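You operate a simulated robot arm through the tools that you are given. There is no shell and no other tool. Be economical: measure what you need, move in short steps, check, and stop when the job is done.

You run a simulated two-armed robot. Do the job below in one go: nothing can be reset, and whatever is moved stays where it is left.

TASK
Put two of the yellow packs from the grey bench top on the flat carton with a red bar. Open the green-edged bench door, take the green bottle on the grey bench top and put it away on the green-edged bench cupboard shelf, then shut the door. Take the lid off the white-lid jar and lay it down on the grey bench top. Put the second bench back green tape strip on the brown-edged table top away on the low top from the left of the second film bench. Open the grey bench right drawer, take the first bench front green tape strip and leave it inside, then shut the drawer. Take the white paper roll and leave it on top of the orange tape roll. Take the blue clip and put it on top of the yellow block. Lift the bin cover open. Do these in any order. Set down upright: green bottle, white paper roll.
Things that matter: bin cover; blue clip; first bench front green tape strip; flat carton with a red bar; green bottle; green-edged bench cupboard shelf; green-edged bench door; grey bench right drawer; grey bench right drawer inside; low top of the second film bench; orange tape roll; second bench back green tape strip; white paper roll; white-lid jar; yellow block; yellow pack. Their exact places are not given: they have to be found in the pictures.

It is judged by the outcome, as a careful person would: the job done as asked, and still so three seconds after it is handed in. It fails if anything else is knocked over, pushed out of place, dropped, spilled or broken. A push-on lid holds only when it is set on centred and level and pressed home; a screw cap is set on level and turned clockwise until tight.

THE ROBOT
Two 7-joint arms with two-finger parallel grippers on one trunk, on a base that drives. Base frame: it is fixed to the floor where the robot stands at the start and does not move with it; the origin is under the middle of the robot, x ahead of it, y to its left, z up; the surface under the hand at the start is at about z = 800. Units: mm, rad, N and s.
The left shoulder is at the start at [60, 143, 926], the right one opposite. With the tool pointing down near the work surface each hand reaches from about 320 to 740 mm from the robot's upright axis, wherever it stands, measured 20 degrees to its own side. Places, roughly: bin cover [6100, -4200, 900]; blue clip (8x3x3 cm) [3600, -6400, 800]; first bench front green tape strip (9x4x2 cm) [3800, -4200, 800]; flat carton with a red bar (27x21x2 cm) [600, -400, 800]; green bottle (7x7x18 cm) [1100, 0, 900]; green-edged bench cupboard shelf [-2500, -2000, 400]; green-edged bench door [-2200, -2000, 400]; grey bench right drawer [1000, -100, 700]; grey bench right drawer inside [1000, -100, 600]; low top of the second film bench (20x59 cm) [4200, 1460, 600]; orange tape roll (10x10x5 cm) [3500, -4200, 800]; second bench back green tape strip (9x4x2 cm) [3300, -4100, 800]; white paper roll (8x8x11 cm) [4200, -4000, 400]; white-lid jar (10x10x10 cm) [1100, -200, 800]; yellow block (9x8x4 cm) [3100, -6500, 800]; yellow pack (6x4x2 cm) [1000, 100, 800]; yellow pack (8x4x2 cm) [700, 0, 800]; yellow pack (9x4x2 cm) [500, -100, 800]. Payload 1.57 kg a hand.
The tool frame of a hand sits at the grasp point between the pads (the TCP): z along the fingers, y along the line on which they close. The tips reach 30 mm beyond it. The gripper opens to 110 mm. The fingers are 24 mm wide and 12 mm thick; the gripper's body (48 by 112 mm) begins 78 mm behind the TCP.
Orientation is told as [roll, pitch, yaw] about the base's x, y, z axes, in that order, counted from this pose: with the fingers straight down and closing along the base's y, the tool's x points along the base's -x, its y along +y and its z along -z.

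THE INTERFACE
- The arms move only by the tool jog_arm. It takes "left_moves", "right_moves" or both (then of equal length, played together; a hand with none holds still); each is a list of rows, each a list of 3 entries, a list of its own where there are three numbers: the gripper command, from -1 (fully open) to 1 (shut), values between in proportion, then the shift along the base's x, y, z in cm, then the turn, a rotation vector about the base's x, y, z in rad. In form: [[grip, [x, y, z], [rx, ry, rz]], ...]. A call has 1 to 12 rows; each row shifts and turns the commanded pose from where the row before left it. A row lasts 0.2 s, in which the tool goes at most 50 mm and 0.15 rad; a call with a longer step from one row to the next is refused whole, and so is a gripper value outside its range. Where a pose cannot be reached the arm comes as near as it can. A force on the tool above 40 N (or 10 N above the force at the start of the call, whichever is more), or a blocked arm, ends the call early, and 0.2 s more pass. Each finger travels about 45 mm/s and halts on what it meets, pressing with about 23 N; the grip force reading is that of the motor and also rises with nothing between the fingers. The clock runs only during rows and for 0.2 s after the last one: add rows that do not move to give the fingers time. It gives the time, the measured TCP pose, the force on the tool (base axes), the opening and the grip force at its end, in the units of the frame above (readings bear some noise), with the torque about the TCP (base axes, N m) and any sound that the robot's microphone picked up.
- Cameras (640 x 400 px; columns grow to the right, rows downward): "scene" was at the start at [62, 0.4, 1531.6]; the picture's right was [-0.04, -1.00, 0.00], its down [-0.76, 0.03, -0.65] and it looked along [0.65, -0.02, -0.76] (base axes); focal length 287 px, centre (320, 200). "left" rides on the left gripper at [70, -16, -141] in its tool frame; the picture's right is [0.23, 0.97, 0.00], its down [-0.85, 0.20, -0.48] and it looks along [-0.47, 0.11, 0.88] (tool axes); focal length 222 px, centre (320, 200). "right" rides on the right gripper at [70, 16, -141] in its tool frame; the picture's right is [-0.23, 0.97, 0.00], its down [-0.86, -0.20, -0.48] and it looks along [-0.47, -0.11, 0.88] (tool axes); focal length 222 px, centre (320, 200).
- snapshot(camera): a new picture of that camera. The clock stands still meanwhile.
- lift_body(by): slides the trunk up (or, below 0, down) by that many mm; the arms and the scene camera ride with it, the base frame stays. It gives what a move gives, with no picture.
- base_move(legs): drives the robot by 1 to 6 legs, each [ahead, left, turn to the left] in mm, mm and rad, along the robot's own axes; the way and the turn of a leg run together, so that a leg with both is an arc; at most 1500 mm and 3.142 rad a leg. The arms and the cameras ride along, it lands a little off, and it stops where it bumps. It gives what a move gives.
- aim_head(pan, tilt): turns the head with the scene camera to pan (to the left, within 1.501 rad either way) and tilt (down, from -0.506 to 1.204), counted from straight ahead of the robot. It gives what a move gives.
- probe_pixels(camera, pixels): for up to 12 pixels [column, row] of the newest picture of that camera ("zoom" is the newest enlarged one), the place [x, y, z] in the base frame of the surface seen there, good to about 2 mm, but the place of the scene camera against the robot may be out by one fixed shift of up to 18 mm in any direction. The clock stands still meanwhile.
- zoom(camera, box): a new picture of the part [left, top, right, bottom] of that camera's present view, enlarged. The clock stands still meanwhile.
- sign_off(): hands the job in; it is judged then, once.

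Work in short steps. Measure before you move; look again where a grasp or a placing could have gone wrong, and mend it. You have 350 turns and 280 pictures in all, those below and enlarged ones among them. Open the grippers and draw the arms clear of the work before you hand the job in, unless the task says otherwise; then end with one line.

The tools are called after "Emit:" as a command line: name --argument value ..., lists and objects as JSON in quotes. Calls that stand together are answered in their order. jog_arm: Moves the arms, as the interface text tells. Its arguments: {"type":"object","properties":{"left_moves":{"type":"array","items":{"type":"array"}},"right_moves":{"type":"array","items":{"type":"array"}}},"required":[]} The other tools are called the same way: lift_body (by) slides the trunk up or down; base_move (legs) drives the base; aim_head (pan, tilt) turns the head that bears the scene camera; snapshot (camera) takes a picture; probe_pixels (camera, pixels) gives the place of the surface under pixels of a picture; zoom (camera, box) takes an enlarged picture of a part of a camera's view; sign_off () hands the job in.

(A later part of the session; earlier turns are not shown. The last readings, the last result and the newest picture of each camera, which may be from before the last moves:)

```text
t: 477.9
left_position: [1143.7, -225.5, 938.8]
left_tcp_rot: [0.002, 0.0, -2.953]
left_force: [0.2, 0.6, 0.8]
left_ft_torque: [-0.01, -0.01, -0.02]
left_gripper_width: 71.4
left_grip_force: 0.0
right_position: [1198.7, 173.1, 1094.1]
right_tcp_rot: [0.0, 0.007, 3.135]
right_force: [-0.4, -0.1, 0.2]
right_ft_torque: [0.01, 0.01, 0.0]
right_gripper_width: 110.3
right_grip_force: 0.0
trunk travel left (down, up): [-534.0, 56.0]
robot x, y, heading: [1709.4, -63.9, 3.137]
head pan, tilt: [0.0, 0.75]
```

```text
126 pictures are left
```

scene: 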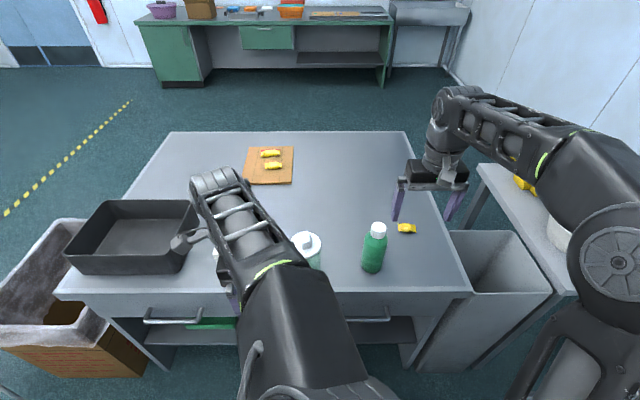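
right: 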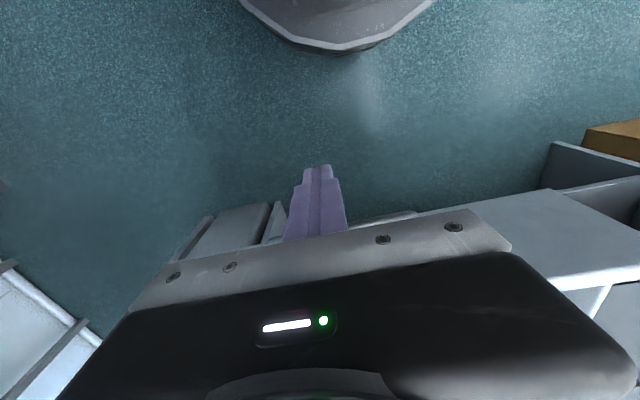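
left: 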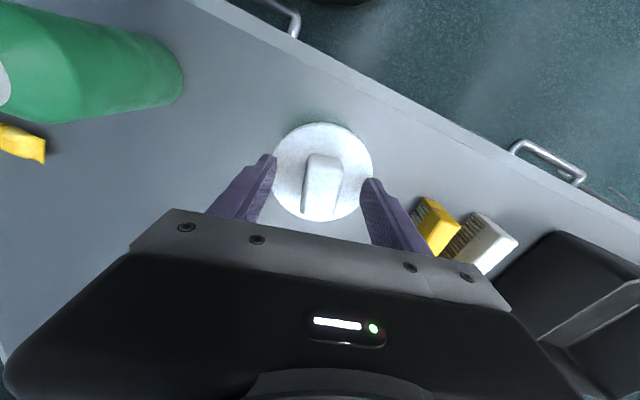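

Knob is between the fingers. Close and raise slightly.

Emit:
jog_arm --left_moves '[[0.5, [0, 0, 0], [0, 0, 0]], [1, [0, 0, 0], [0, 0, 0]], [1, [0, 0, 0], [0, 0, 0]], [1, [0, 0, 0], [0, 0, 0]], [1, [0, 0, 0], [0, 0, 0]], [1, [0, 0, 0.4], [0, 0, 0]], [1, [0, 0, 0], [0, 0, 0]]]'

Emit:
snapshot --camera "left"

Emit:
zoom --camera "scene" --box '[160, 170, 400, 310]'

```text
t: 479.5
left_position: [1143.2, -225.1, 943.3]
left_tcp_rot: [0.002, 0.001, -2.953]
left_force: [0.1, 0.3, -0.7]
left_ft_torque: [0.02, 0.05, 0.03]
left_gripper_width: 26.9
left_grip_force: 23.0
right_position: [1198.6, 173.4, 1093.7]
right_tcp_rot: [0.001, 0.007, 3.136]
right_force: [-0.2, 0.3, 0.1]
right_ft_torque: [-0.02, -0.01, 0.03]
right_gripper_width: 110.1
right_grip_force: 0.0
trunk travel left (down, up): [-534.0, 56.0]
robot x, y, heading: [1703.0, -60.8, 3.135]
head pan, tilt: [0.0, 0.75]
heard: snap
```

```text
125 pictures are left
```

left: 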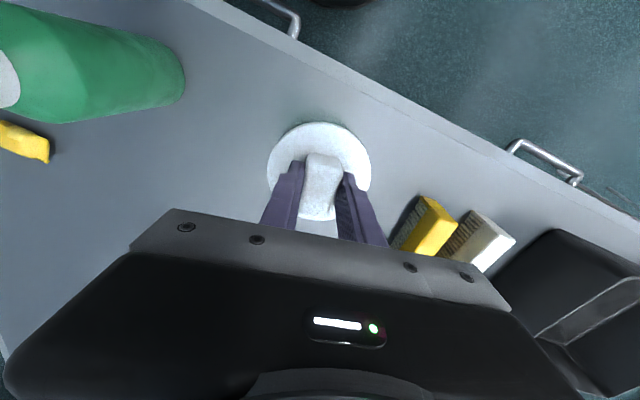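

```text
2.67 times, centred on (280, 240) of scene
```

zoom: 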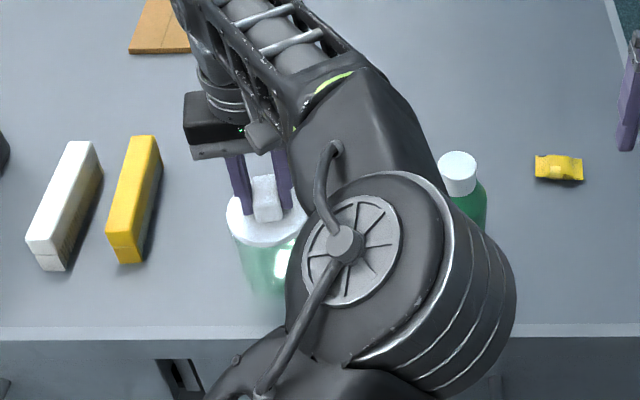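

Heard a snap — the lid is off. Lift 7 cm and check the jar stays.

Emit:
jog_arm --left_moves '[[1, [0, 0, 1], [0, 0, 0]], [1, [0, 0, 2], [0, 0, 0]], [1, [0, 0, 2], [0, 0, 0]], [1, [0, 0, 2], [0, 0, 0]], [1, [0, 0, 0], [0, 0, 0]]]'

Emit:
zoom --camera "scene" --box '[160, 150, 400, 310]'

Emit:
snapshot --camera "left"

```text
t: 480.7
left_position: [1145.2, -225.5, 1012.9]
left_tcp_rot: [0.003, 0.0, -2.952]
left_force: [0.0, -0.3, -0.5]
left_ft_torque: [0.02, -0.03, 0.0]
left_gripper_width: 27.0
left_grip_force: 23.3
right_position: [1199.5, 174.0, 1094.5]
right_tcp_rot: [0.0, 0.007, 3.135]
right_force: [-0.1, -0.8, 0.0]
right_ft_torque: [0.02, 0.02, -0.01]
right_gripper_width: 110.2
right_grip_force: 0.0
trunk travel left (down, up): [-534.0, 56.0]
robot x, y, heading: [1709.9, -63.5, 3.134]
head pan, tilt: [0.0, 0.75]
```

```text
2.50 times, centred on (280, 230) of scene
```

zoom: 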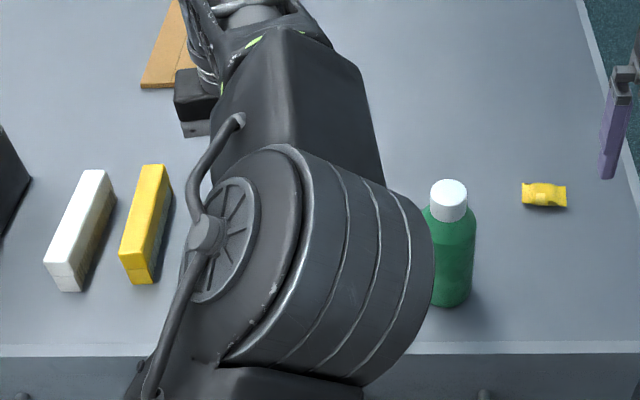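

```text
122 pictures are left
```

left: 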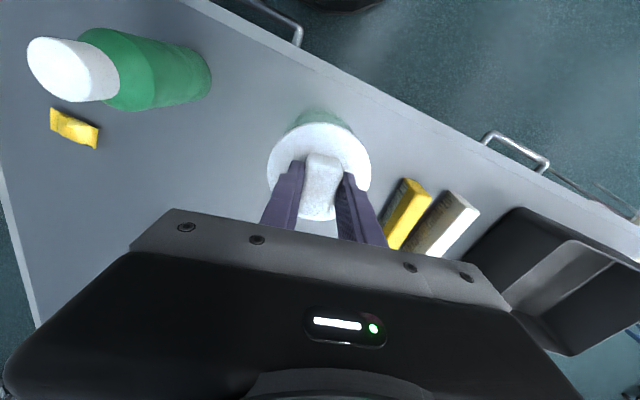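

Jar stays put. Carry the lid to about (1010,-235), behind the jar.

Emit:
jog_arm --left_moves '[[1, [-2.5, -0.2, 0], [0, 0, 0]], [1, [-2.5, -0.2, 0], [0, 0, 0]], [1, [-2.5, -0.2, -0.5], [0, 0, 0]], [1, [-2.5, -0.2, -1], [0, 0, 0]], [1, [-2, -0.2, -1], [0, 0, 0]], [1, [-1.5, 0, -1], [0, 0, 0]], [1, [0, 0, 0], [0, 0, 0]]]'

Emit:
snapshot --camera "left"

```text
t: 482.3
left_position: [1112.7, -205.0, 975.5]
left_tcp_rot: [0.002, -0.003, -2.952]
left_force: [-0.5, -0.4, -0.8]
left_ft_torque: [-0.02, -0.02, 0.01]
left_gripper_width: 27.2
left_grip_force: 22.6
left hand out of reach, approached as far as the arm can: row 2, 3, 4, 5, 6
right_position: [1198.6, 173.7, 1093.2]
right_tcp_rot: [0.0, 0.005, 3.137]
right_force: [0.7, 0.2, 0.2]
right_ft_torque: [-0.01, 0.0, 0.0]
right_gripper_width: 109.8
right_grip_force: 0.2
trunk travel left (down, up): [-534.0, 56.0]
robot x, y, heading: [1705.8, -61.3, 3.137]
head pan, tilt: [0.0, 0.75]
```

```text
121 pictures are left
```

left: 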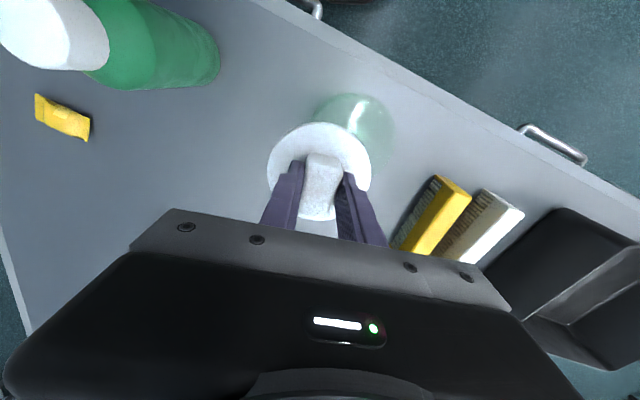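

Raise slightly and use the base to carry it forward 110 mm.

Emit:
jog_arm --left_moves '[[1, [0, 0, 1.5], [0, 0, 0]], [1, [0, 0, 1.5], [0, 0, 0]]]'

Emit:
base_move --legs '[[115, 0, 0]]'

Emit:
snapshot --camera "left"

Emit:
snapshot --camera "scene"

```text
t: 482.9
left_position: [1115.6, -204.1, 1005.4]
left_tcp_rot: [0.001, -0.004, -2.953]
left_force: [0.5, 0.6, -0.9]
left_ft_torque: [0.02, -0.01, 0.0]
left_gripper_width: 27.1
left_grip_force: 23.5
right_position: [1199.2, 173.9, 1094.0]
right_tcp_rot: [0.001, 0.006, 3.136]
right_force: [-0.7, 0.9, 0.5]
right_ft_torque: [-0.02, 0.01, 0.0]
right_gripper_width: 110.0
right_grip_force: 0.1
trunk travel left (down, up): [-534.0, 56.0]
robot x, y, heading: [1710.0, -62.5, 3.134]
head pan, tilt: [0.0, 0.75]
```

```text
t: 484.1
left_position: [998.1, -203.5, 1004.0]
left_tcp_rot: [0.002, -0.001, -2.954]
left_force: [-0.3, 0.1, -1.1]
left_ft_torque: [0.02, -0.06, 0.0]
left_gripper_width: 27.1
left_grip_force: 23.2
right_position: [1082.0, 174.5, 1093.4]
right_tcp_rot: [-0.001, 0.008, 3.137]
right_force: [-0.8, 0.7, -0.6]
right_ft_torque: [0.04, -0.02, 0.0]
right_gripper_width: 110.1
right_grip_force: 0.0
trunk travel left (down, up): [-534.0, 56.0]
robot x, y, heading: [1594.4, -60.1, 3.131]
head pan, tilt: [0.0, 0.75]
```

```text
120 pictures are left
```

left: 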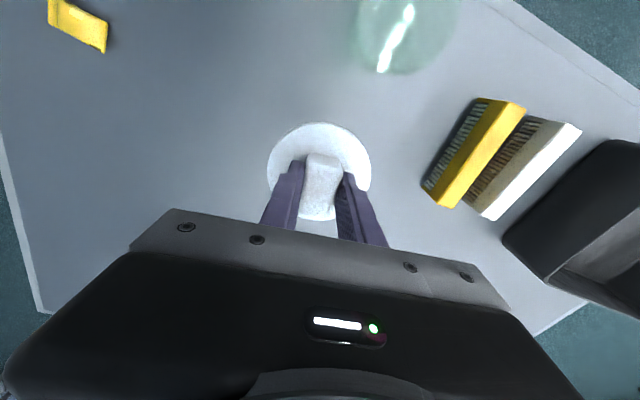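

```text
119 pictures are left
```

scene: 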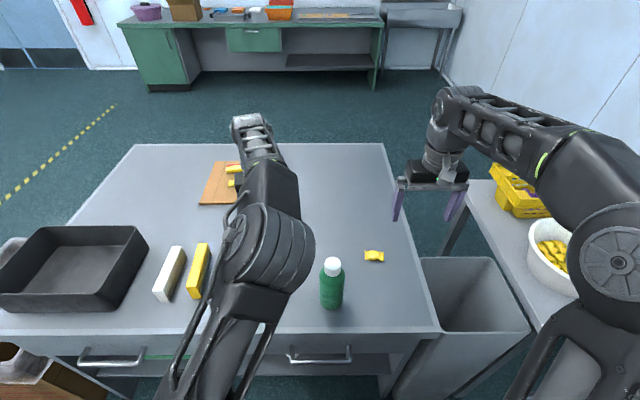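

Lower the lid over the free spot, feeling for contact.

Emit:
jog_arm --left_moves '[[1, [0, 0, -3], [0, 0, 0]], [1, [0, 0, -3], [0, 0, 0]], [1, [0, 0, -3], [0, 0, 0]], [1, [0, 0, -2.5], [0, 0, 0]], [1, [0, 0, -1.5], [0, 0, 0]], [1, [0, 0, 0], [0, 0, 0]]]'

Emit:
snapshot --camera "left"

```text
t: 485.6
left_position: [1005.2, -203.8, 891.0]
left_tcp_rot: [0.002, -0.003, -2.954]
left_force: [-0.6, 0.0, 0.2]
left_ft_torque: [0.0, -0.02, 0.02]
left_gripper_width: 27.2
left_grip_force: 23.0
left hand out of reach, approached as far as the arm can: row 4
right_position: [1082.9, 175.4, 1094.0]
right_tcp_rot: [0.0, 0.007, 3.137]
right_force: [-0.3, 0.8, 0.2]
right_ft_torque: [0.03, -0.01, 0.03]
right_gripper_width: 110.1
right_grip_force: 0.1
trunk travel left (down, up): [-534.0, 56.0]
robot x, y, heading: [1592.5, -61.7, 3.132]
head pan, tilt: [0.0, 0.75]
```

```text
118 pictures are left
```

left: 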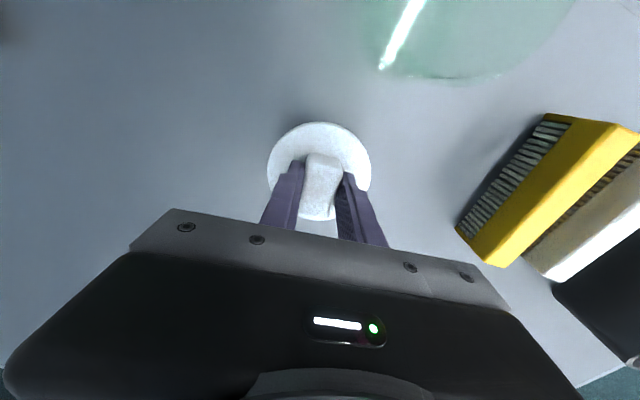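

Use the trunk for the remaining descent.

Emit:
lift_body --by -30

Emit:
lift_body --by -8

Emit:
zoom --camera "left" --box '[240, 90, 400, 240]'

```text
t: 486.3
left_position: [1004.0, -203.1, 861.7]
left_tcp_rot: [0.002, -0.003, -2.955]
left_force: [-0.2, 1.0, -0.2]
left_ft_torque: [0.01, 0.01, -0.01]
left_gripper_width: 26.9
left_grip_force: 23.1
right_position: [1082.6, 174.8, 1065.1]
right_tcp_rot: [0.001, 0.007, 3.135]
right_force: [0.2, -0.2, 0.1]
right_ft_torque: [-0.04, 0.0, -0.01]
right_gripper_width: 110.2
right_grip_force: 0.1
trunk travel left (down, up): [-504.0, 86.0]
robot x, y, heading: [1592.2, -61.0, 3.133]
head pan, tilt: [0.0, 0.75]
```

```text
t: 486.9
left_position: [1004.1, -203.1, 853.3]
left_tcp_rot: [0.001, -0.003, -2.953]
left_force: [-0.9, 0.0, -0.8]
left_ft_torque: [0.04, 0.0, -0.03]
left_gripper_width: 26.9
left_grip_force: 22.7
right_position: [1082.7, 174.6, 1053.9]
right_tcp_rot: [0.0, 0.009, 3.138]
right_force: [0.3, 0.0, -0.3]
right_ft_torque: [-0.01, -0.04, 0.02]
right_gripper_width: 110.3
right_grip_force: 0.0
trunk travel left (down, up): [-496.0, 94.0]
robot x, y, heading: [1592.1, -60.7, 3.136]
head pan, tilt: [0.0, 0.75]
```

```text
2.67 times, centred on (320, 165) of left
```

zoom: 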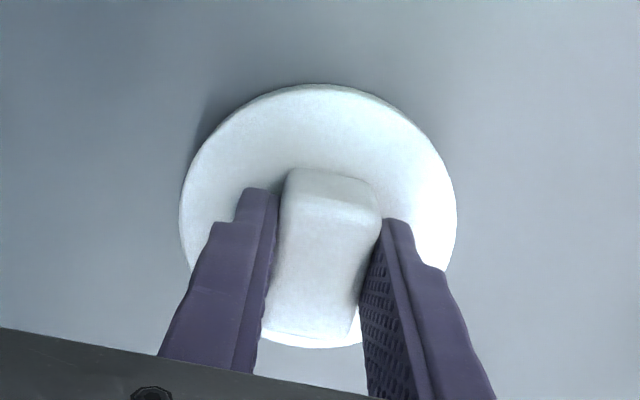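

Emit:
lift_body --by -5

Emit:
lift_body --by -4

Emit:
lift_body --by -3

```text
t: 487.4
left_position: [1004.6, -203.3, 849.5]
left_tcp_rot: [0.0, -0.005, -2.954]
left_force: [-1.0, -1.1, 10.5]
left_ft_torque: [0.08, -0.32, -0.02]
left_gripper_width: 26.8
left_grip_force: 24.0
right_position: [1084.0, 175.0, 1052.0]
right_tcp_rot: [0.0, 0.006, 3.135]
right_force: [-0.2, -0.2, 0.3]
right_ft_torque: [-0.03, 0.03, -0.02]
right_gripper_width: 109.9
right_grip_force: 0.1
trunk travel left (down, up): [-491.0, 99.0]
robot x, y, heading: [1591.0, -60.5, 3.139]
head pan, tilt: [0.0, 0.75]
```

```text
t: 487.9
left_position: [1002.9, -202.6, 848.0]
left_tcp_rot: [0.003, -0.009, -2.956]
left_force: [-3.9, -1.7, 27.2]
left_ft_torque: [0.01, 0.08, -0.01]
left_gripper_width: 27.4
left_grip_force: 23.2
right_position: [1085.4, 174.9, 1048.2]
right_tcp_rot: [0.001, 0.006, 3.136]
right_force: [-0.3, -0.1, 0.9]
right_ft_torque: [-0.02, 0.0, 0.0]
right_gripper_width: 110.0
right_grip_force: 0.0
trunk travel left (down, up): [-487.0, 103.0]
robot x, y, heading: [1588.5, -64.9, 3.13]
head pan, tilt: [0.0, 0.75]
```

```text
t: 488.5
left_position: [1004.3, -201.9, 844.4]
left_tcp_rot: [0.002, -0.009, -2.954]
left_force: [-2.2, -0.8, 34.6]
left_ft_torque: [0.06, -0.03, -0.02]
left_gripper_width: 27.2
left_grip_force: 23.3
right_position: [1085.8, 174.7, 1045.4]
right_tcp_rot: [0.001, 0.005, 3.136]
right_force: [0.1, -0.3, 0.6]
right_ft_torque: [-0.03, -0.03, 0.0]
right_gripper_width: 110.2
right_grip_force: 0.1
trunk travel left (down, up): [-484.0, 106.0]
robot x, y, heading: [1592.8, -61.4, 3.131]
head pan, tilt: [0.0, 0.75]
```

Contact made. Ease up 3 mm, release, lift.

Emit:
lift_body --by 4

Emit:
jog_arm --left_moves '[[0.2, [0, 0, 0], [0, 0, 0]], [0, [0, 0, 0], [0, 0, 0]], [0, [0, 0, 0], [0, 0, 0]], [0, [0, 0, 0], [0, 0, 0]]]'

Emit:
lift_body --by 140

Emit:
snapshot --camera "left"

```text
t: 489.0
left_position: [1005.8, -202.7, 845.0]
left_tcp_rot: [0.003, -0.002, -2.952]
left_force: [-3.5, -0.5, 10.3]
left_ft_torque: [0.01, 0.46, 0.0]
left_gripper_width: 27.0
left_grip_force: 23.2
right_position: [1083.2, 174.7, 1047.5]
right_tcp_rot: [0.0, 0.007, 3.137]
right_force: [-0.6, -0.7, 0.1]
right_ft_torque: [-0.01, -0.01, 0.02]
right_gripper_width: 110.0
right_grip_force: 0.0
trunk travel left (down, up): [-488.0, 102.0]
robot x, y, heading: [1590.4, -63.4, 3.134]
head pan, tilt: [0.0, 0.75]
```

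```text
t: 490.0
left_position: [1004.9, -202.9, 845.9]
left_tcp_rot: [0.003, -0.002, -2.954]
left_force: [-0.4, 0.4, -0.6]
left_ft_torque: [0.04, 0.0, 0.03]
left_gripper_width: 55.0
left_grip_force: 0.0
right_position: [1083.4, 175.7, 1048.1]
right_tcp_rot: [0.0, 0.008, 3.138]
right_force: [0.7, 0.3, 0.8]
right_ft_torque: [0.01, 0.01, 0.0]
right_gripper_width: 110.1
right_grip_force: 0.1
trunk travel left (down, up): [-488.0, 102.0]
robot x, y, heading: [1593.1, -60.4, 3.13]
head pan, tilt: [0.0, 0.75]
```

```text
t: 491.3
left_position: [1004.5, -202.4, 947.5]
left_tcp_rot: [0.002, -0.005, -2.954]
left_force: [0.2, 0.8, 0.5]
left_ft_torque: [-0.01, 0.02, -0.01]
left_gripper_width: 55.3
left_grip_force: 0.1
right_position: [1083.6, 174.7, 1149.6]
right_tcp_rot: [0.001, 0.007, 3.137]
right_force: [0.1, -0.9, -0.2]
right_ft_torque: [0.02, 0.01, 0.0]
right_gripper_width: 109.8
right_grip_force: 0.0
right hand out of reach, approached as far as the arm can: row 1
trunk travel left (down, up): [-590.0, 0.0]
robot x, y, heading: [1595.4, -60.9, 3.139]
head pan, tilt: [0.0, 0.75]
```

```text
116 pictures are left
```

left: 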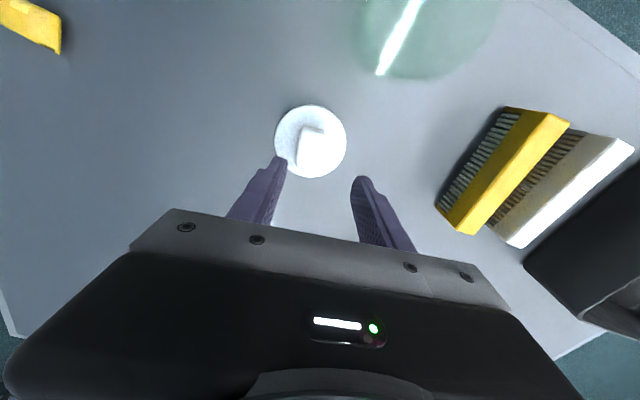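

Lid lies on the bench. Now the bottle: raise the left hand, back off and shift left, then turn the right hand forward.

Emit:
jog_arm --left_moves '[[-0.3, [0, 0, 3], [0, 0, 0]], [-0.3, [0, 0, 3], [0, 0, 0]]]'

Emit:
base_move --legs '[[-230, 0, 0], [0, 120, 0]]'

Emit:
jog_arm --right_moves '[[-1, [0, 0, -1.5], [0, 0.12, 0]], [-1, [0, 0, -1.5], [0, 0.12, 0]], [-1, [0, 0, -1.5], [0, 0.12, 0]], [-1, [0, 0, -1.5], [0, 0.12, 0]], [-1, [0, 0, -1.5], [0, 0.12, 0]], [-1, [0, 0, -1.5], [0, 0.12, 0]], [-1, [0, 0, -1.5], [0, 0.12, 0]], [-1, [0, 0, -1.5], [0, 0.12, 0]], [-1, [0, 0, -1.5], [0, 0.12, 0]], [-1, [0, 0, -1.5], [0, 0.12, 0]]]' --left_moves '[[-1, [3, -2, 0], [0, 0, -0.02]], [-1, [3, -2, 0], [0, 0, -0.02]], [-1, [3, -1, 0], [0, 0, -0.02]], [-1, [3, 0, 1], [0, 0, -0.02]], [-1, [3, 0, 1], [0, 0, -0.02]], [-1, [2, 0, 1], [0, 0, -0.02]], [-1, [0, 0, 1], [0, 0, -0.02]], [-1, [0, 0, 0], [0, 0, -0.02]], [-1, [0, 0, 0], [0, 0, 0]], [-1, [0, 0, 0], [0, 0, 0]]]'

Emit:
snapshot --camera "right"

Emit:
snapshot --camera "scene"

```text
t: 491.9
left_position: [1004.4, -202.7, 1008.3]
left_tcp_rot: [0.002, -0.003, -2.953]
left_force: [-0.2, -0.2, -0.7]
left_ft_torque: [-0.02, 0.06, 0.02]
left_gripper_width: 71.6
left_grip_force: 0.1
right_position: [1082.2, 173.6, 1150.8]
right_tcp_rot: [-0.001, 0.007, 3.136]
right_force: [0.2, -0.1, -0.9]
right_ft_torque: [-0.03, 0.01, -0.01]
right_gripper_width: 110.2
right_grip_force: 0.0
trunk travel left (down, up): [-590.0, 0.0]
robot x, y, heading: [1593.1, -62.2, 3.133]
head pan, tilt: [0.0, 0.75]
```

```text
t: 494.5
left_position: [1232.3, -326.1, 1007.3]
left_tcp_rot: [0.001, -0.002, -2.954]
left_force: [-0.1, 0.3, 0.5]
left_ft_torque: [0.02, -0.01, -0.02]
left_gripper_width: 71.3
left_grip_force: 0.1
right_position: [1311.5, 49.8, 1150.0]
right_tcp_rot: [-0.002, 0.007, 3.135]
right_force: [-0.2, -0.7, 0.7]
right_ft_torque: [0.05, 0.01, -0.01]
right_gripper_width: 110.1
right_grip_force: 0.1
trunk travel left (down, up): [-590.0, 0.0]
robot x, y, heading: [1820.6, -184.7, 3.136]
head pan, tilt: [0.0, 0.75]
```

```text
t: 496.7
left_position: [1403.2, -374.9, 1045.9]
left_tcp_rot: [0.003, -0.005, -3.113]
left_force: [0.4, -0.9, 0.3]
left_ft_torque: [0.0, -0.01, -0.02]
left_gripper_width: 110.2
left_grip_force: 0.0
right_position: [1309.5, 63.0, 1018.6]
right_tcp_rot: [-0.064, -0.961, -3.115]
right_force: [-0.1, 0.8, -0.4]
right_ft_torque: [0.0, 0.0, -0.01]
right_gripper_width: 110.2
right_grip_force: 0.0
right hand out of reach, approached as far as the arm can: row 7, 8, 10
trunk travel left (down, up): [-590.0, 0.0]
robot x, y, heading: [1819.6, -183.6, 3.133]
head pan, tilt: [0.0, 0.75]
```

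```text
115 pictures are left
```

right: 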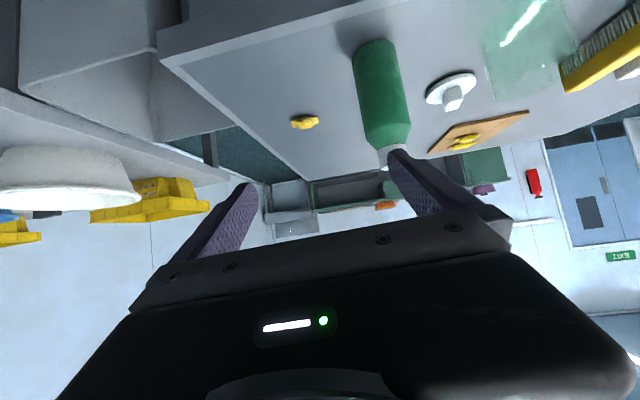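

```text
114 pictures are left
```

scene: 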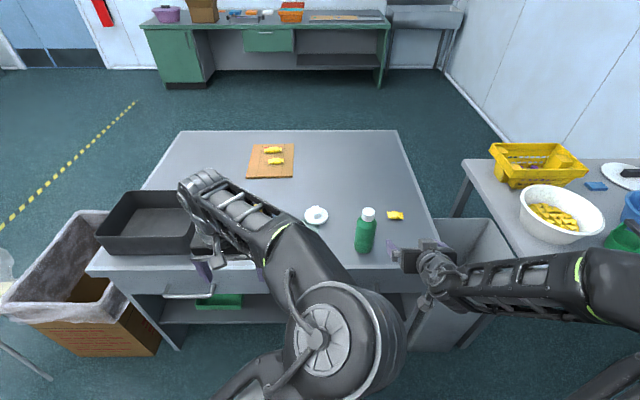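

Measure the bottle in the right view.

Emit:
probe_pixels --camera "right" --pixels '[[357, 60], [400, 55], [378, 80], [367, 100], [405, 100], [385, 120], [385, 155], [375, 45]]'

```text
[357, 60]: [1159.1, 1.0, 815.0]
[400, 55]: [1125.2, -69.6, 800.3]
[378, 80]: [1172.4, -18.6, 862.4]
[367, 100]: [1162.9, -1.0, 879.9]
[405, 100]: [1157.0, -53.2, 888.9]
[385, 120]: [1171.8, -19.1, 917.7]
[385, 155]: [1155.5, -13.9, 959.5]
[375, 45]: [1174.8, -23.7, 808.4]
```

Bottle centre (1140,-26), radius ≈34. Lower the trunk 130, align in y and finish tilting, then advance.

Emit:
lift_body --by -130

Emit:
jog_arm --right_moves '[[-1, [0, -2.2, 0], [0.03, 0, 0]], [-1, [0, -2.2, 0], [0.03, 0, 0]], [-1, [-1, -2.2, 0], [0, 0.08, 0]], [-1, [-1, -2.2, 0], [0, 0.08, 0]], [-1, [-1, 0, 0], [0, 0.08, 0]], [-1, [0, 0, 0], [0, 0, 0]]]'

Emit:
snapshot --camera "right"

```text
t: 498.3
left_position: [1403.7, -375.1, 917.1]
left_tcp_rot: [0.003, -0.003, -3.113]
left_force: [0.4, 0.3, 0.2]
left_ft_torque: [0.04, 0.01, 0.02]
left_gripper_width: 109.8
left_grip_force: 0.0
right_position: [1309.6, 62.1, 888.5]
right_tcp_rot: [-0.064, -0.962, -3.116]
right_force: [-0.8, 1.2, 0.2]
right_ft_torque: [0.01, -0.01, 0.01]
right_gripper_width: 110.2
right_grip_force: 0.0
trunk travel left (down, up): [-460.0, 130.0]
robot x, y, heading: [1819.3, -185.3, 3.137]
head pan, tilt: [0.0, 0.75]
```

```text
t: 499.7
left_position: [1402.7, -374.5, 916.5]
left_tcp_rot: [0.003, -0.001, -3.113]
left_force: [-0.9, -0.2, -0.5]
left_ft_torque: [0.02, -0.03, -0.01]
left_gripper_width: 110.0
left_grip_force: 0.1
right_position: [1278.3, -25.0, 889.0]
right_tcp_rot: [-0.242, -1.196, -2.964]
right_force: [0.3, 0.5, 1.2]
right_ft_torque: [0.03, -0.03, 0.01]
right_gripper_width: 110.1
right_grip_force: 0.1
trunk travel left (down, up): [-460.0, 130.0]
robot x, y, heading: [1820.7, -185.5, 3.133]
head pan, tilt: [0.0, 0.75]
```

```text
113 pictures are left
```

right: 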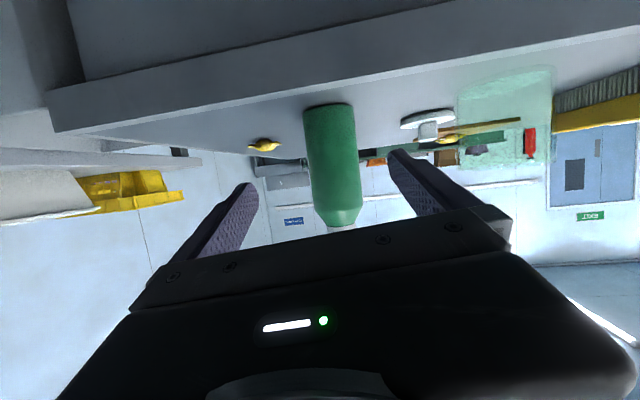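

Level the closing axis (-0.088 about x), then advance to the bottle.

Emit:
jog_arm --right_moves '[[-1, [0, 0, 0], [-0.088, 0, 0]], [-1, [-2.5, 0, -0.4], [0, 0, 0]], [-1, [-2.5, 0, -0.4], [0, 0, 0]], [-1, [-2.5, 0, -0.4], [0, 0, 0]], [-1, [0, 0, 0], [0, 0, 0]]]'

Emit:
snapshot --camera "right"

```text
t: 500.9
left_position: [1402.8, -375.2, 916.2]
left_tcp_rot: [0.001, -0.004, -3.115]
left_force: [-0.7, 0.1, -0.4]
left_ft_torque: [-0.01, 0.01, -0.01]
left_gripper_width: 110.0
left_grip_force: 0.0
right_position: [1203.7, -25.1, 876.8]
right_tcp_rot: [-0.001, -1.201, 3.093]
right_force: [0.8, -0.2, -0.6]
right_ft_torque: [0.03, 0.0, -0.02]
right_gripper_width: 110.0
right_grip_force: 0.1
trunk travel left (down, up): [-460.0, 130.0]
robot x, y, heading: [1821.4, -183.6, 3.133]
head pan, tilt: [0.0, 0.75]
```

```text
112 pictures are left
```

right: 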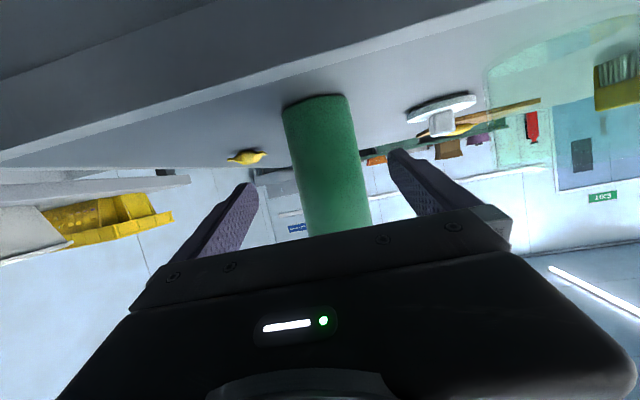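

Emit:
probe_pixels --camera "right" --pixels '[[328, 160], [298, 160], [358, 160], [320, 200]]'

```text
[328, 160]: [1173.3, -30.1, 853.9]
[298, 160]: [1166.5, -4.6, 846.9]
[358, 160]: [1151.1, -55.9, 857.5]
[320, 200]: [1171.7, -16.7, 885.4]
```

Centre (1140,-27) confirmed. Advance, grip, and lift a little.

Emit:
jog_arm --right_moves '[[-1, [-2.2, -0.1, 0], [0, 0, 0]], [-1, [-2.1, -0.1, 0], [0, 0, 0]], [-1, [-2, 0, 0], [0, 0, 0]], [1, [0, 0, 0], [0, 0, 0]], [1, [0, 0, 0], [0, 0, 0]], [1, [0, 0, 0], [0, 0, 0]], [1, [0, 0, 0], [0, 0, 0]], [1, [0, 0, 2], [0, 0, 0]], [1, [0, 0, 2], [0, 0, 0]], [1, [0, 0, 0], [0, 0, 0]]]'

Emit:
snapshot --camera "scene"

Emit:
snapshot --camera "right"

```text
t: 503.1
left_position: [1402.7, -375.5, 915.2]
left_tcp_rot: [0.004, -0.003, -3.115]
left_force: [-0.4, 0.4, 0.9]
left_ft_torque: [0.02, 0.02, -0.03]
left_gripper_width: 110.0
left_grip_force: 0.0
right_position: [1141.0, -26.5, 916.0]
right_tcp_rot: [0.0, -1.2, 3.091]
right_force: [-0.1, 0.0, -4.4]
right_ft_torque: [0.03, 0.01, 0.0]
right_gripper_width: 65.4
right_grip_force: 22.9
trunk travel left (down, up): [-460.0, 130.0]
robot x, y, heading: [1824.1, -182.8, 3.135]
head pan, tilt: [0.0, 0.75]
```

```text
111 pictures are left
```

scene: 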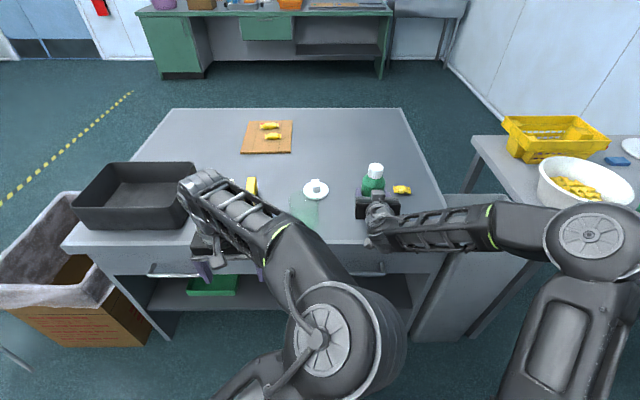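

```text
110 pictures are left
```

right: 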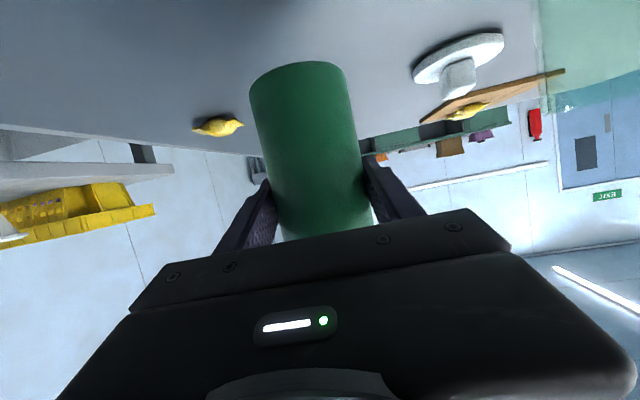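

Bottle held (65 mm), bottom 76 mm below the TCP. Raise the trunk and strafe south past the trolley.

Emit:
lift_body --by 125

Emit:
base_move --legs '[[0, 1300, 0], [0, 900, 0]]'

Emit:
snapshot --camera "scene"

```text
t: 504.6
left_position: [1402.2, -374.8, 1040.9]
left_tcp_rot: [0.003, -0.004, -3.113]
left_force: [0.1, -0.9, 0.2]
left_ft_torque: [0.01, -0.01, 0.0]
left_gripper_width: 110.0
left_grip_force: 0.0
right_position: [1140.3, -25.1, 1040.7]
right_tcp_rot: [0.0, -1.199, 3.091]
right_force: [-0.3, -0.2, -3.8]
right_ft_torque: [0.01, 0.02, -0.03]
right_gripper_width: 65.0
right_grip_force: 23.6
trunk travel left (down, up): [-585.0, 5.0]
robot x, y, heading: [1817.0, -181.3, 3.137]
head pan, tilt: [0.0, 0.75]
```

```text
t: 515.5
left_position: [1374.3, -2575.5, 1040.1]
left_tcp_rot: [0.002, -0.004, -3.12]
left_force: [0.5, 0.1, 0.0]
left_ft_torque: [0.05, -0.02, 0.02]
left_gripper_width: 110.1
left_grip_force: 0.1
right_position: [1114.4, -2227.7, 1040.7]
right_tcp_rot: [-0.004, -1.201, 3.087]
right_force: [1.3, -0.3, -4.0]
right_ft_torque: [-0.01, -0.01, 0.0]
right_gripper_width: 65.4
right_grip_force: 22.2
trunk travel left (down, up): [-585.0, 5.0]
robot x, y, heading: [1791.4, -2389.1, 3.128]
head pan, tilt: [0.0, 0.75]
```

```text
109 pictures are left
```

scene: 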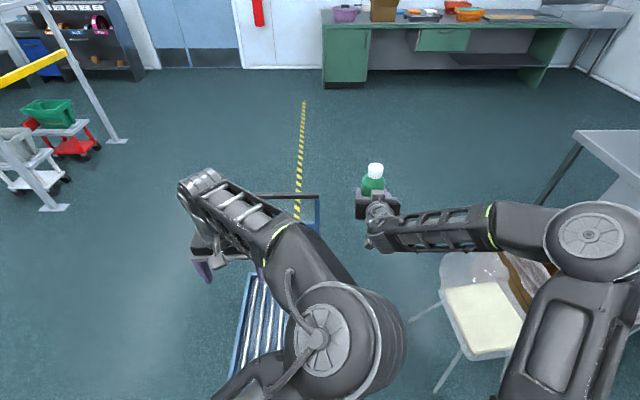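

Emit:
base_move --legs '[[0, 850, 0.01], [1500, 0, 0], [1200, 0, 0], [0, -1150, 0]]'

Emit:
aim_head --pan 0 --tilt 0.6

Emit:
snapshot --camera "scene"

```text
t: 538.2
left_position: [-1332.0, -2350.6, 1041.4]
left_tcp_rot: [0.002, -0.003, -3.098]
left_force: [-0.3, 1.0, -0.6]
left_ft_torque: [0.0, -0.01, -0.01]
left_gripper_width: 109.9
left_grip_force: 0.2
right_position: [-1599.1, -2007.3, 1040.8]
right_tcp_rot: [0.001, -1.199, 3.11]
right_force: [-0.3, 0.3, -4.1]
right_ft_torque: [-0.02, -0.02, 0.04]
right_gripper_width: 64.9
right_grip_force: 23.3
trunk travel left (down, up): [-585.0, 5.0]
robot x, y, heading: [-917.6, -2156.6, -3.133]
head pan, tilt: [0.0, 0.75]
```

```text
t: 539.0
left_position: [-1331.8, -2351.3, 1042.4]
left_tcp_rot: [0.0, -0.003, -3.098]
left_force: [-0.8, 0.2, 0.5]
left_ft_torque: [-0.04, -0.01, -0.01]
left_gripper_width: 110.0
left_grip_force: 0.0
right_position: [-1599.0, -2008.4, 1040.7]
right_tcp_rot: [0.001, -1.198, 3.109]
right_force: [0.3, 0.1, -4.2]
right_ft_torque: [-0.01, 0.02, -0.02]
right_gripper_width: 65.0
right_grip_force: 23.0
trunk travel left (down, up): [-585.0, 5.0]
robot x, y, heading: [-914.3, -2157.7, -3.136]
head pan, tilt: [0.0, 0.6]
```

```text
108 pictures are left
```

scene: 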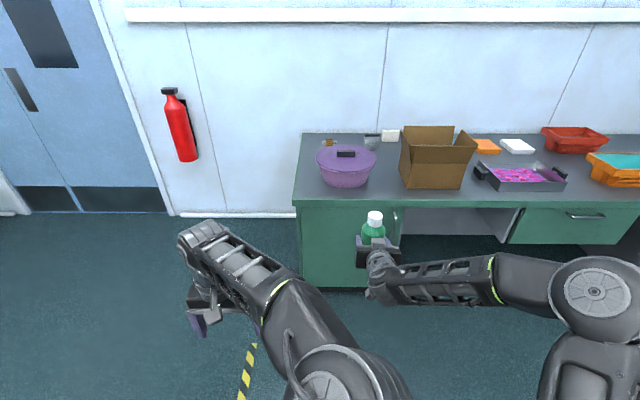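

Emit:
zoom --camera "scene" --box '[280, 170, 460, 300]'

Emit:
probe_pixels --camera "scene" --pixels '[[320, 240], [305, 270], [350, 280], [400, 215], [393, 222], [300, 205], [420, 225], [350, 200], [310, 283], [395, 280]]'

```text
3.08 times, centred on (370, 235) of scene
```

zoom: 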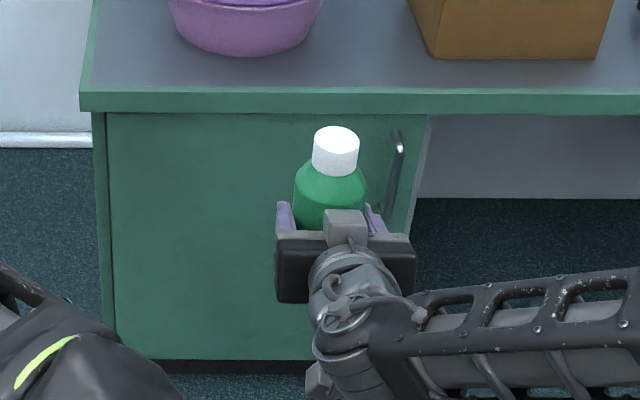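

```text
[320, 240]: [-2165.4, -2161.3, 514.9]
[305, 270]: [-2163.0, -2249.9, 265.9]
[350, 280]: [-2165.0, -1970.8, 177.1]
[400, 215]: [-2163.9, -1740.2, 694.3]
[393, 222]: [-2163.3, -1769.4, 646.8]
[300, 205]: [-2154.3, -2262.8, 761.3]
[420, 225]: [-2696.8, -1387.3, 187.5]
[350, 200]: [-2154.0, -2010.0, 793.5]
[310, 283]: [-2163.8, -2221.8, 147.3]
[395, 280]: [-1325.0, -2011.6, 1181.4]
```

The door's hinge is on the left (y≈-2245), handle near y≈-1790. First swing the bottle hand out to the right and up so the left hand can work freely.

Emit:
jog_arm --right_moves '[[1, [2, 2.5, 0.5], [0, 0, -0.04]], [1, [2, 2.5, 0.5], [0, 0, -0.04]], [1, [2, 2.5, 0.5], [0, 0, -0.04]], [1, [2, 2.5, 0.5], [0, 0, -0.04]], [1, [2, 2.5, 0.5], [0, 0, -0.04]], [1, [2, 2.5, 0.5], [0, 0, -0.04]], [1, [2, 2.5, 0.5], [0, 0, -0.04]], [1, [2, 2.5, 0.5], [0, 0, -0.04]]]'

Emit:
snapshot --camera "scene"

```text
t: 540.8
left_position: [-1331.0, -2351.1, 1042.1]
left_tcp_rot: [0.002, -0.003, -3.098]
left_force: [-0.8, -0.3, -0.1]
left_ft_torque: [-0.03, 0.01, 0.04]
left_gripper_width: 110.2
left_grip_force: 0.0
right_position: [-1439.6, -1809.2, 1080.7]
right_tcp_rot: [0.002, -1.199, 2.787]
right_force: [0.3, 0.0, -4.4]
right_ft_torque: [0.0, -0.01, 0.0]
right_gripper_width: 65.0
right_grip_force: 23.0
trunk travel left (down, up): [-585.0, 5.0]
robot x, y, heading: [-919.7, -2151.6, -3.133]
head pan, tilt: [0.0, 0.6]
```

```text
106 pictures are left
```

scene: 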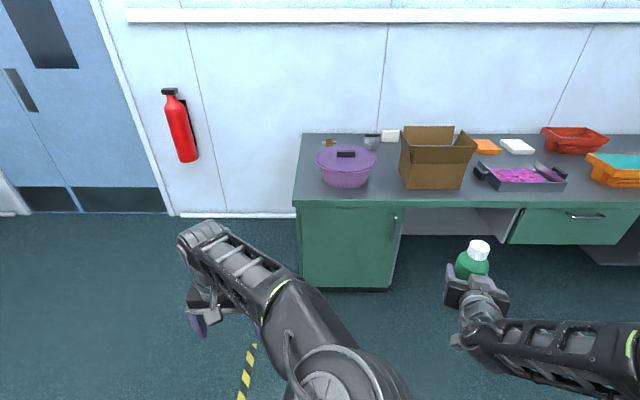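

Emit:
jog_arm --right_moves '[[1, [2, 2, 0.3], [0, 0, -0.06]], [1, [2, 2, 0.3], [0, 0, -0.06]], [1, [2, 2, 0.3], [0, 0, -0.06]], [1, [2, 2, 0.3], [0, 0, -0.06]], [1, [2, 2, 0.3], [0, 0, -0.06]], [1, [2, 2, 0.3], [0, 0, -0.06]]]'

Emit:
zoom --camera "scene" --box '[280, 170, 440, 300]'

```text
t: 542.1
left_position: [-1332.1, -2351.6, 1042.9]
left_tcp_rot: [0.003, -0.004, -3.099]
left_force: [0.5, -0.3, 0.6]
left_ft_torque: [0.0, -0.02, 0.01]
left_gripper_width: 109.9
left_grip_force: 0.0
right_position: [-1356.7, -1668.7, 1105.9]
right_tcp_rot: [0.001, -1.198, 2.427]
right_force: [-0.3, -0.9, -4.3]
right_ft_torque: [-0.01, 0.0, -0.01]
right_gripper_width: 64.9
right_grip_force: 23.2
right hand out of reach, approached as far as the arm can: row 1, 2, 3, 4, 5, 6
trunk travel left (down, up): [-585.0, 5.0]
robot x, y, heading: [-914.1, -2151.8, -3.139]
head pan, tilt: [0.0, 0.6]
```

```text
3.08 times, centred on (360, 235) of scene
```

zoom: 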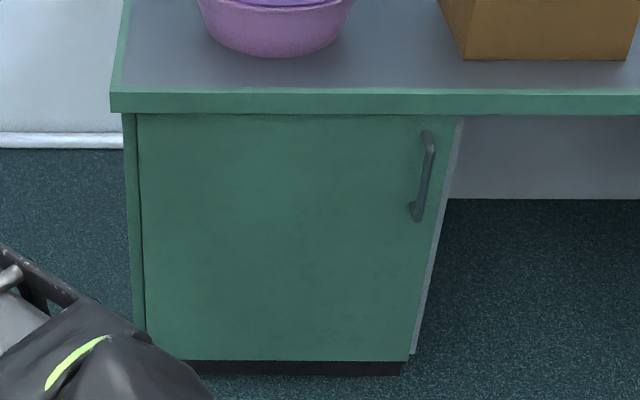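

Emit:
probe_pixels --camera "zoom" --pixels '[[431, 150], [425, 175], [419, 200], [428, 138], [415, 212], [400, 175], [300, 100], [145, 200], [440, 175]]'

```text
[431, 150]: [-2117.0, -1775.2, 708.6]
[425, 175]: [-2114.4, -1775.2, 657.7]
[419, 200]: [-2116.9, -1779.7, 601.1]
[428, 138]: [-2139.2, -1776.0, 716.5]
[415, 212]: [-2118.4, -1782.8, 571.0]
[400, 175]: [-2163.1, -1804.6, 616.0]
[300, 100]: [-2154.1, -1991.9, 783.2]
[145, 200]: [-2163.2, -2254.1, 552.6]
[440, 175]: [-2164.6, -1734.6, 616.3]
```

Handle bar at about (-2126,-1777), z 575–712. Drive to (-1566,-1627), lower the trunk and tilt the left hand slightly.

Emit:
base_move --legs '[[640, -525, 0]]'

Emit:
lift_body --by -130

Emit:
jog_arm --left_moves '[[-0.2, [-0.5, 0.5, -1], [0, 0.1, 0]], [-0.2, [-0.5, 0.5, -1], [0, 0.1, 0]], [-0.2, [-0.5, 0.5, -1], [0, 0.1, 0]], [-0.2, [-0.5, 0.5, -1], [0, 0.1, 0]], [-0.2, [0, 0, 0], [0, 0, 0]]]'

Emit:
snapshot --camera "left"

Emit:
snapshot --camera "scene"

```text
t: 546.6
left_position: [-1985.2, -1822.6, 1041.8]
left_tcp_rot: [0.001, -0.003, -3.108]
left_force: [-0.8, 0.5, 0.7]
left_ft_torque: [-0.03, -0.01, -0.05]
left_gripper_width: 110.0
left_grip_force: 0.0
right_position: [-2003.2, -1139.9, 1105.2]
right_tcp_rot: [0.001, -1.198, 2.419]
right_force: [-0.9, -0.2, -4.7]
right_ft_torque: [-0.01, 0.02, -0.02]
right_gripper_width: 65.1
right_grip_force: 22.7
trunk travel left (down, up): [-585.0, 5.0]
robot x, y, heading: [-1570.3, -1627.3, 3.139]
head pan, tilt: [0.0, 0.6]
```

```text
t: 548.2
left_position: [-1985.0, -1822.4, 911.3]
left_tcp_rot: [0.001, -0.004, -3.109]
left_force: [0.4, 0.3, 0.3]
left_ft_torque: [-0.03, 0.01, -0.01]
left_gripper_width: 109.7
left_grip_force: 0.0
right_position: [-2001.1, -1140.5, 975.7]
right_tcp_rot: [0.0, -1.198, 2.417]
right_force: [-1.1, 0.1, -4.1]
right_ft_torque: [0.0, -0.06, -0.03]
right_gripper_width: 65.0
right_grip_force: 23.0
trunk travel left (down, up): [-455.0, 135.0]
robot x, y, heading: [-1568.0, -1627.3, 3.14]
head pan, tilt: [0.0, 0.6]
```

```text
t: 549.4
left_position: [-2003.2, -1802.2, 870.4]
left_tcp_rot: [-0.012, -0.404, -3.104]
left_force: [0.7, 0.2, -0.3]
left_ft_torque: [0.04, 0.01, -0.04]
left_gripper_width: 65.9
left_grip_force: 0.0
right_position: [-2003.3, -1140.6, 975.2]
right_tcp_rot: [0.0, -1.196, 2.417]
right_force: [0.5, 0.0, -3.4]
right_ft_torque: [0.02, 0.0, 0.03]
right_gripper_width: 65.3
right_grip_force: 22.8
trunk travel left (down, up): [-455.0, 135.0]
robot x, y, heading: [-1568.5, -1628.0, 3.142]
head pan, tilt: [0.0, 0.6]
```

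```text
104 pictures are left
```

left: 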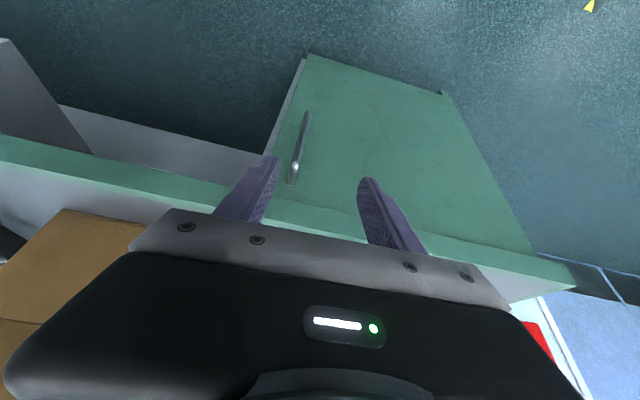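

```text
103 pictures are left
```

scene: 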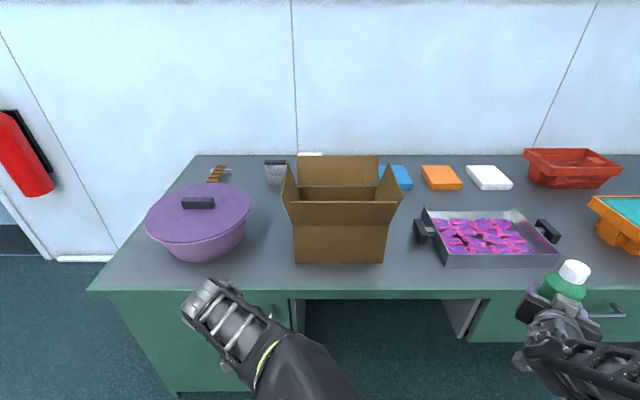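

Emit:
probe_pixels --camera "left" --pixels '[[293, 165], [299, 145], [304, 120], [294, 178], [320, 215], [330, 150], [280, 130]]'

```text
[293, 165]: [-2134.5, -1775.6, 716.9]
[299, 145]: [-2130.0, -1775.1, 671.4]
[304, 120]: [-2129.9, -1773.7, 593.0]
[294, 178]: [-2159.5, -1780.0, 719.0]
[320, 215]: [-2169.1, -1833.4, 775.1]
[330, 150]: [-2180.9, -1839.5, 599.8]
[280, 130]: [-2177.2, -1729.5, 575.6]
```

Bar at (-2135,-1775), z 593–717. Move above it then down along the tool axis.

Emit:
jog_arm --left_moves '[[-0.2, [-2.2, 0.9, -2.6], [0, 0, 0]], [-0.2, [-2.2, 0.9, -2.6], [0, 0, 0]], [-0.2, [-2.2, 0.9, -2.6], [0, 0, 0]], [-0.2, [-2.2, 0, -2.6], [0, 0, 0]], [-0.2, [-2.1, 0, -2.6], [0, 0, 0]], [-0.2, [0, 0, 0], [0, 0, 0]]]'

Emit:
snapshot --camera "left"

```text
t: 550.8
left_position: [-2115.1, -1774.2, 741.2]
left_tcp_rot: [-0.012, -0.402, -3.106]
left_force: [-0.4, -0.6, 0.4]
left_ft_torque: [-0.01, 0.0, 0.0]
left_gripper_width: 66.0
left_grip_force: 0.1
right_position: [-2002.4, -1139.4, 976.9]
right_tcp_rot: [0.001, -1.197, 2.418]
right_force: [1.3, 1.3, -4.2]
right_ft_torque: [0.04, 0.04, 0.04]
right_gripper_width: 64.8
right_grip_force: 23.1
trunk travel left (down, up): [-455.0, 135.0]
robot x, y, heading: [-1569.3, -1628.7, 3.142]
head pan, tilt: [0.0, 0.6]
```

```text
102 pictures are left
```

left: 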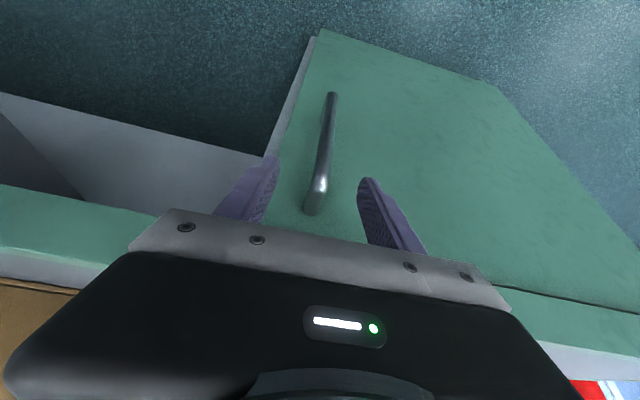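

Handle is centred between the fingers. Slide down along it and close.

Emit:
jog_arm --left_moves '[[-0.2, [-0.8, 0, -2], [0, 0, 0]], [-0.2, [-0.8, 0, -2], [0, 0, 0]], [-0.2, [-0.4, 0, -1.5], [0, 0, 0]], [1, [0, 0, 0], [0, 0, 0]], [1, [0, 0, 0], [0, 0, 0]], [1, [0, 0, 0], [0, 0, 0]], [1, [0, 0, 0], [0, 0, 0]], [1, [0, 0, 0], [0, 0, 0]]]'

Emit:
snapshot --camera "left"

```text
t: 552.6
left_position: [-2132.7, -1777.7, 687.3]
left_tcp_rot: [-0.01, -0.404, -3.107]
left_force: [-0.2, -4.2, -2.9]
left_ft_torque: [-1.58, 0.06, 0.06]
left_gripper_width: 16.0
left_grip_force: 31.3
right_position: [-2004.0, -1140.3, 975.6]
right_tcp_rot: [-0.001, -1.196, 2.42]
right_force: [-0.6, -0.7, -4.5]
right_ft_torque: [0.0, 0.0, -0.04]
right_gripper_width: 65.0
right_grip_force: 22.9
trunk travel left (down, up): [-455.0, 135.0]
robot x, y, heading: [-1572.0, -1627.7, 3.144]
head pan, tilt: [0.0, 0.6]
```

```text
101 pictures are left
```

left: 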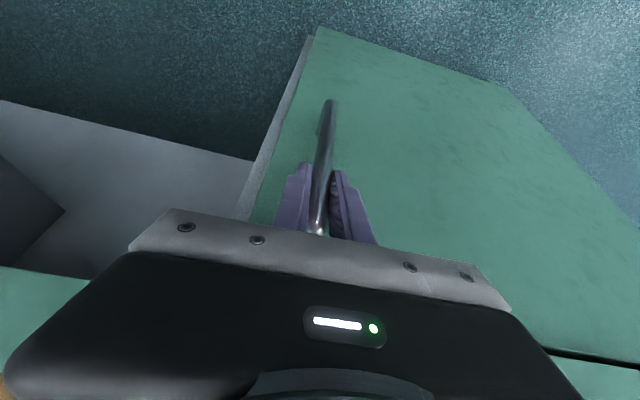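

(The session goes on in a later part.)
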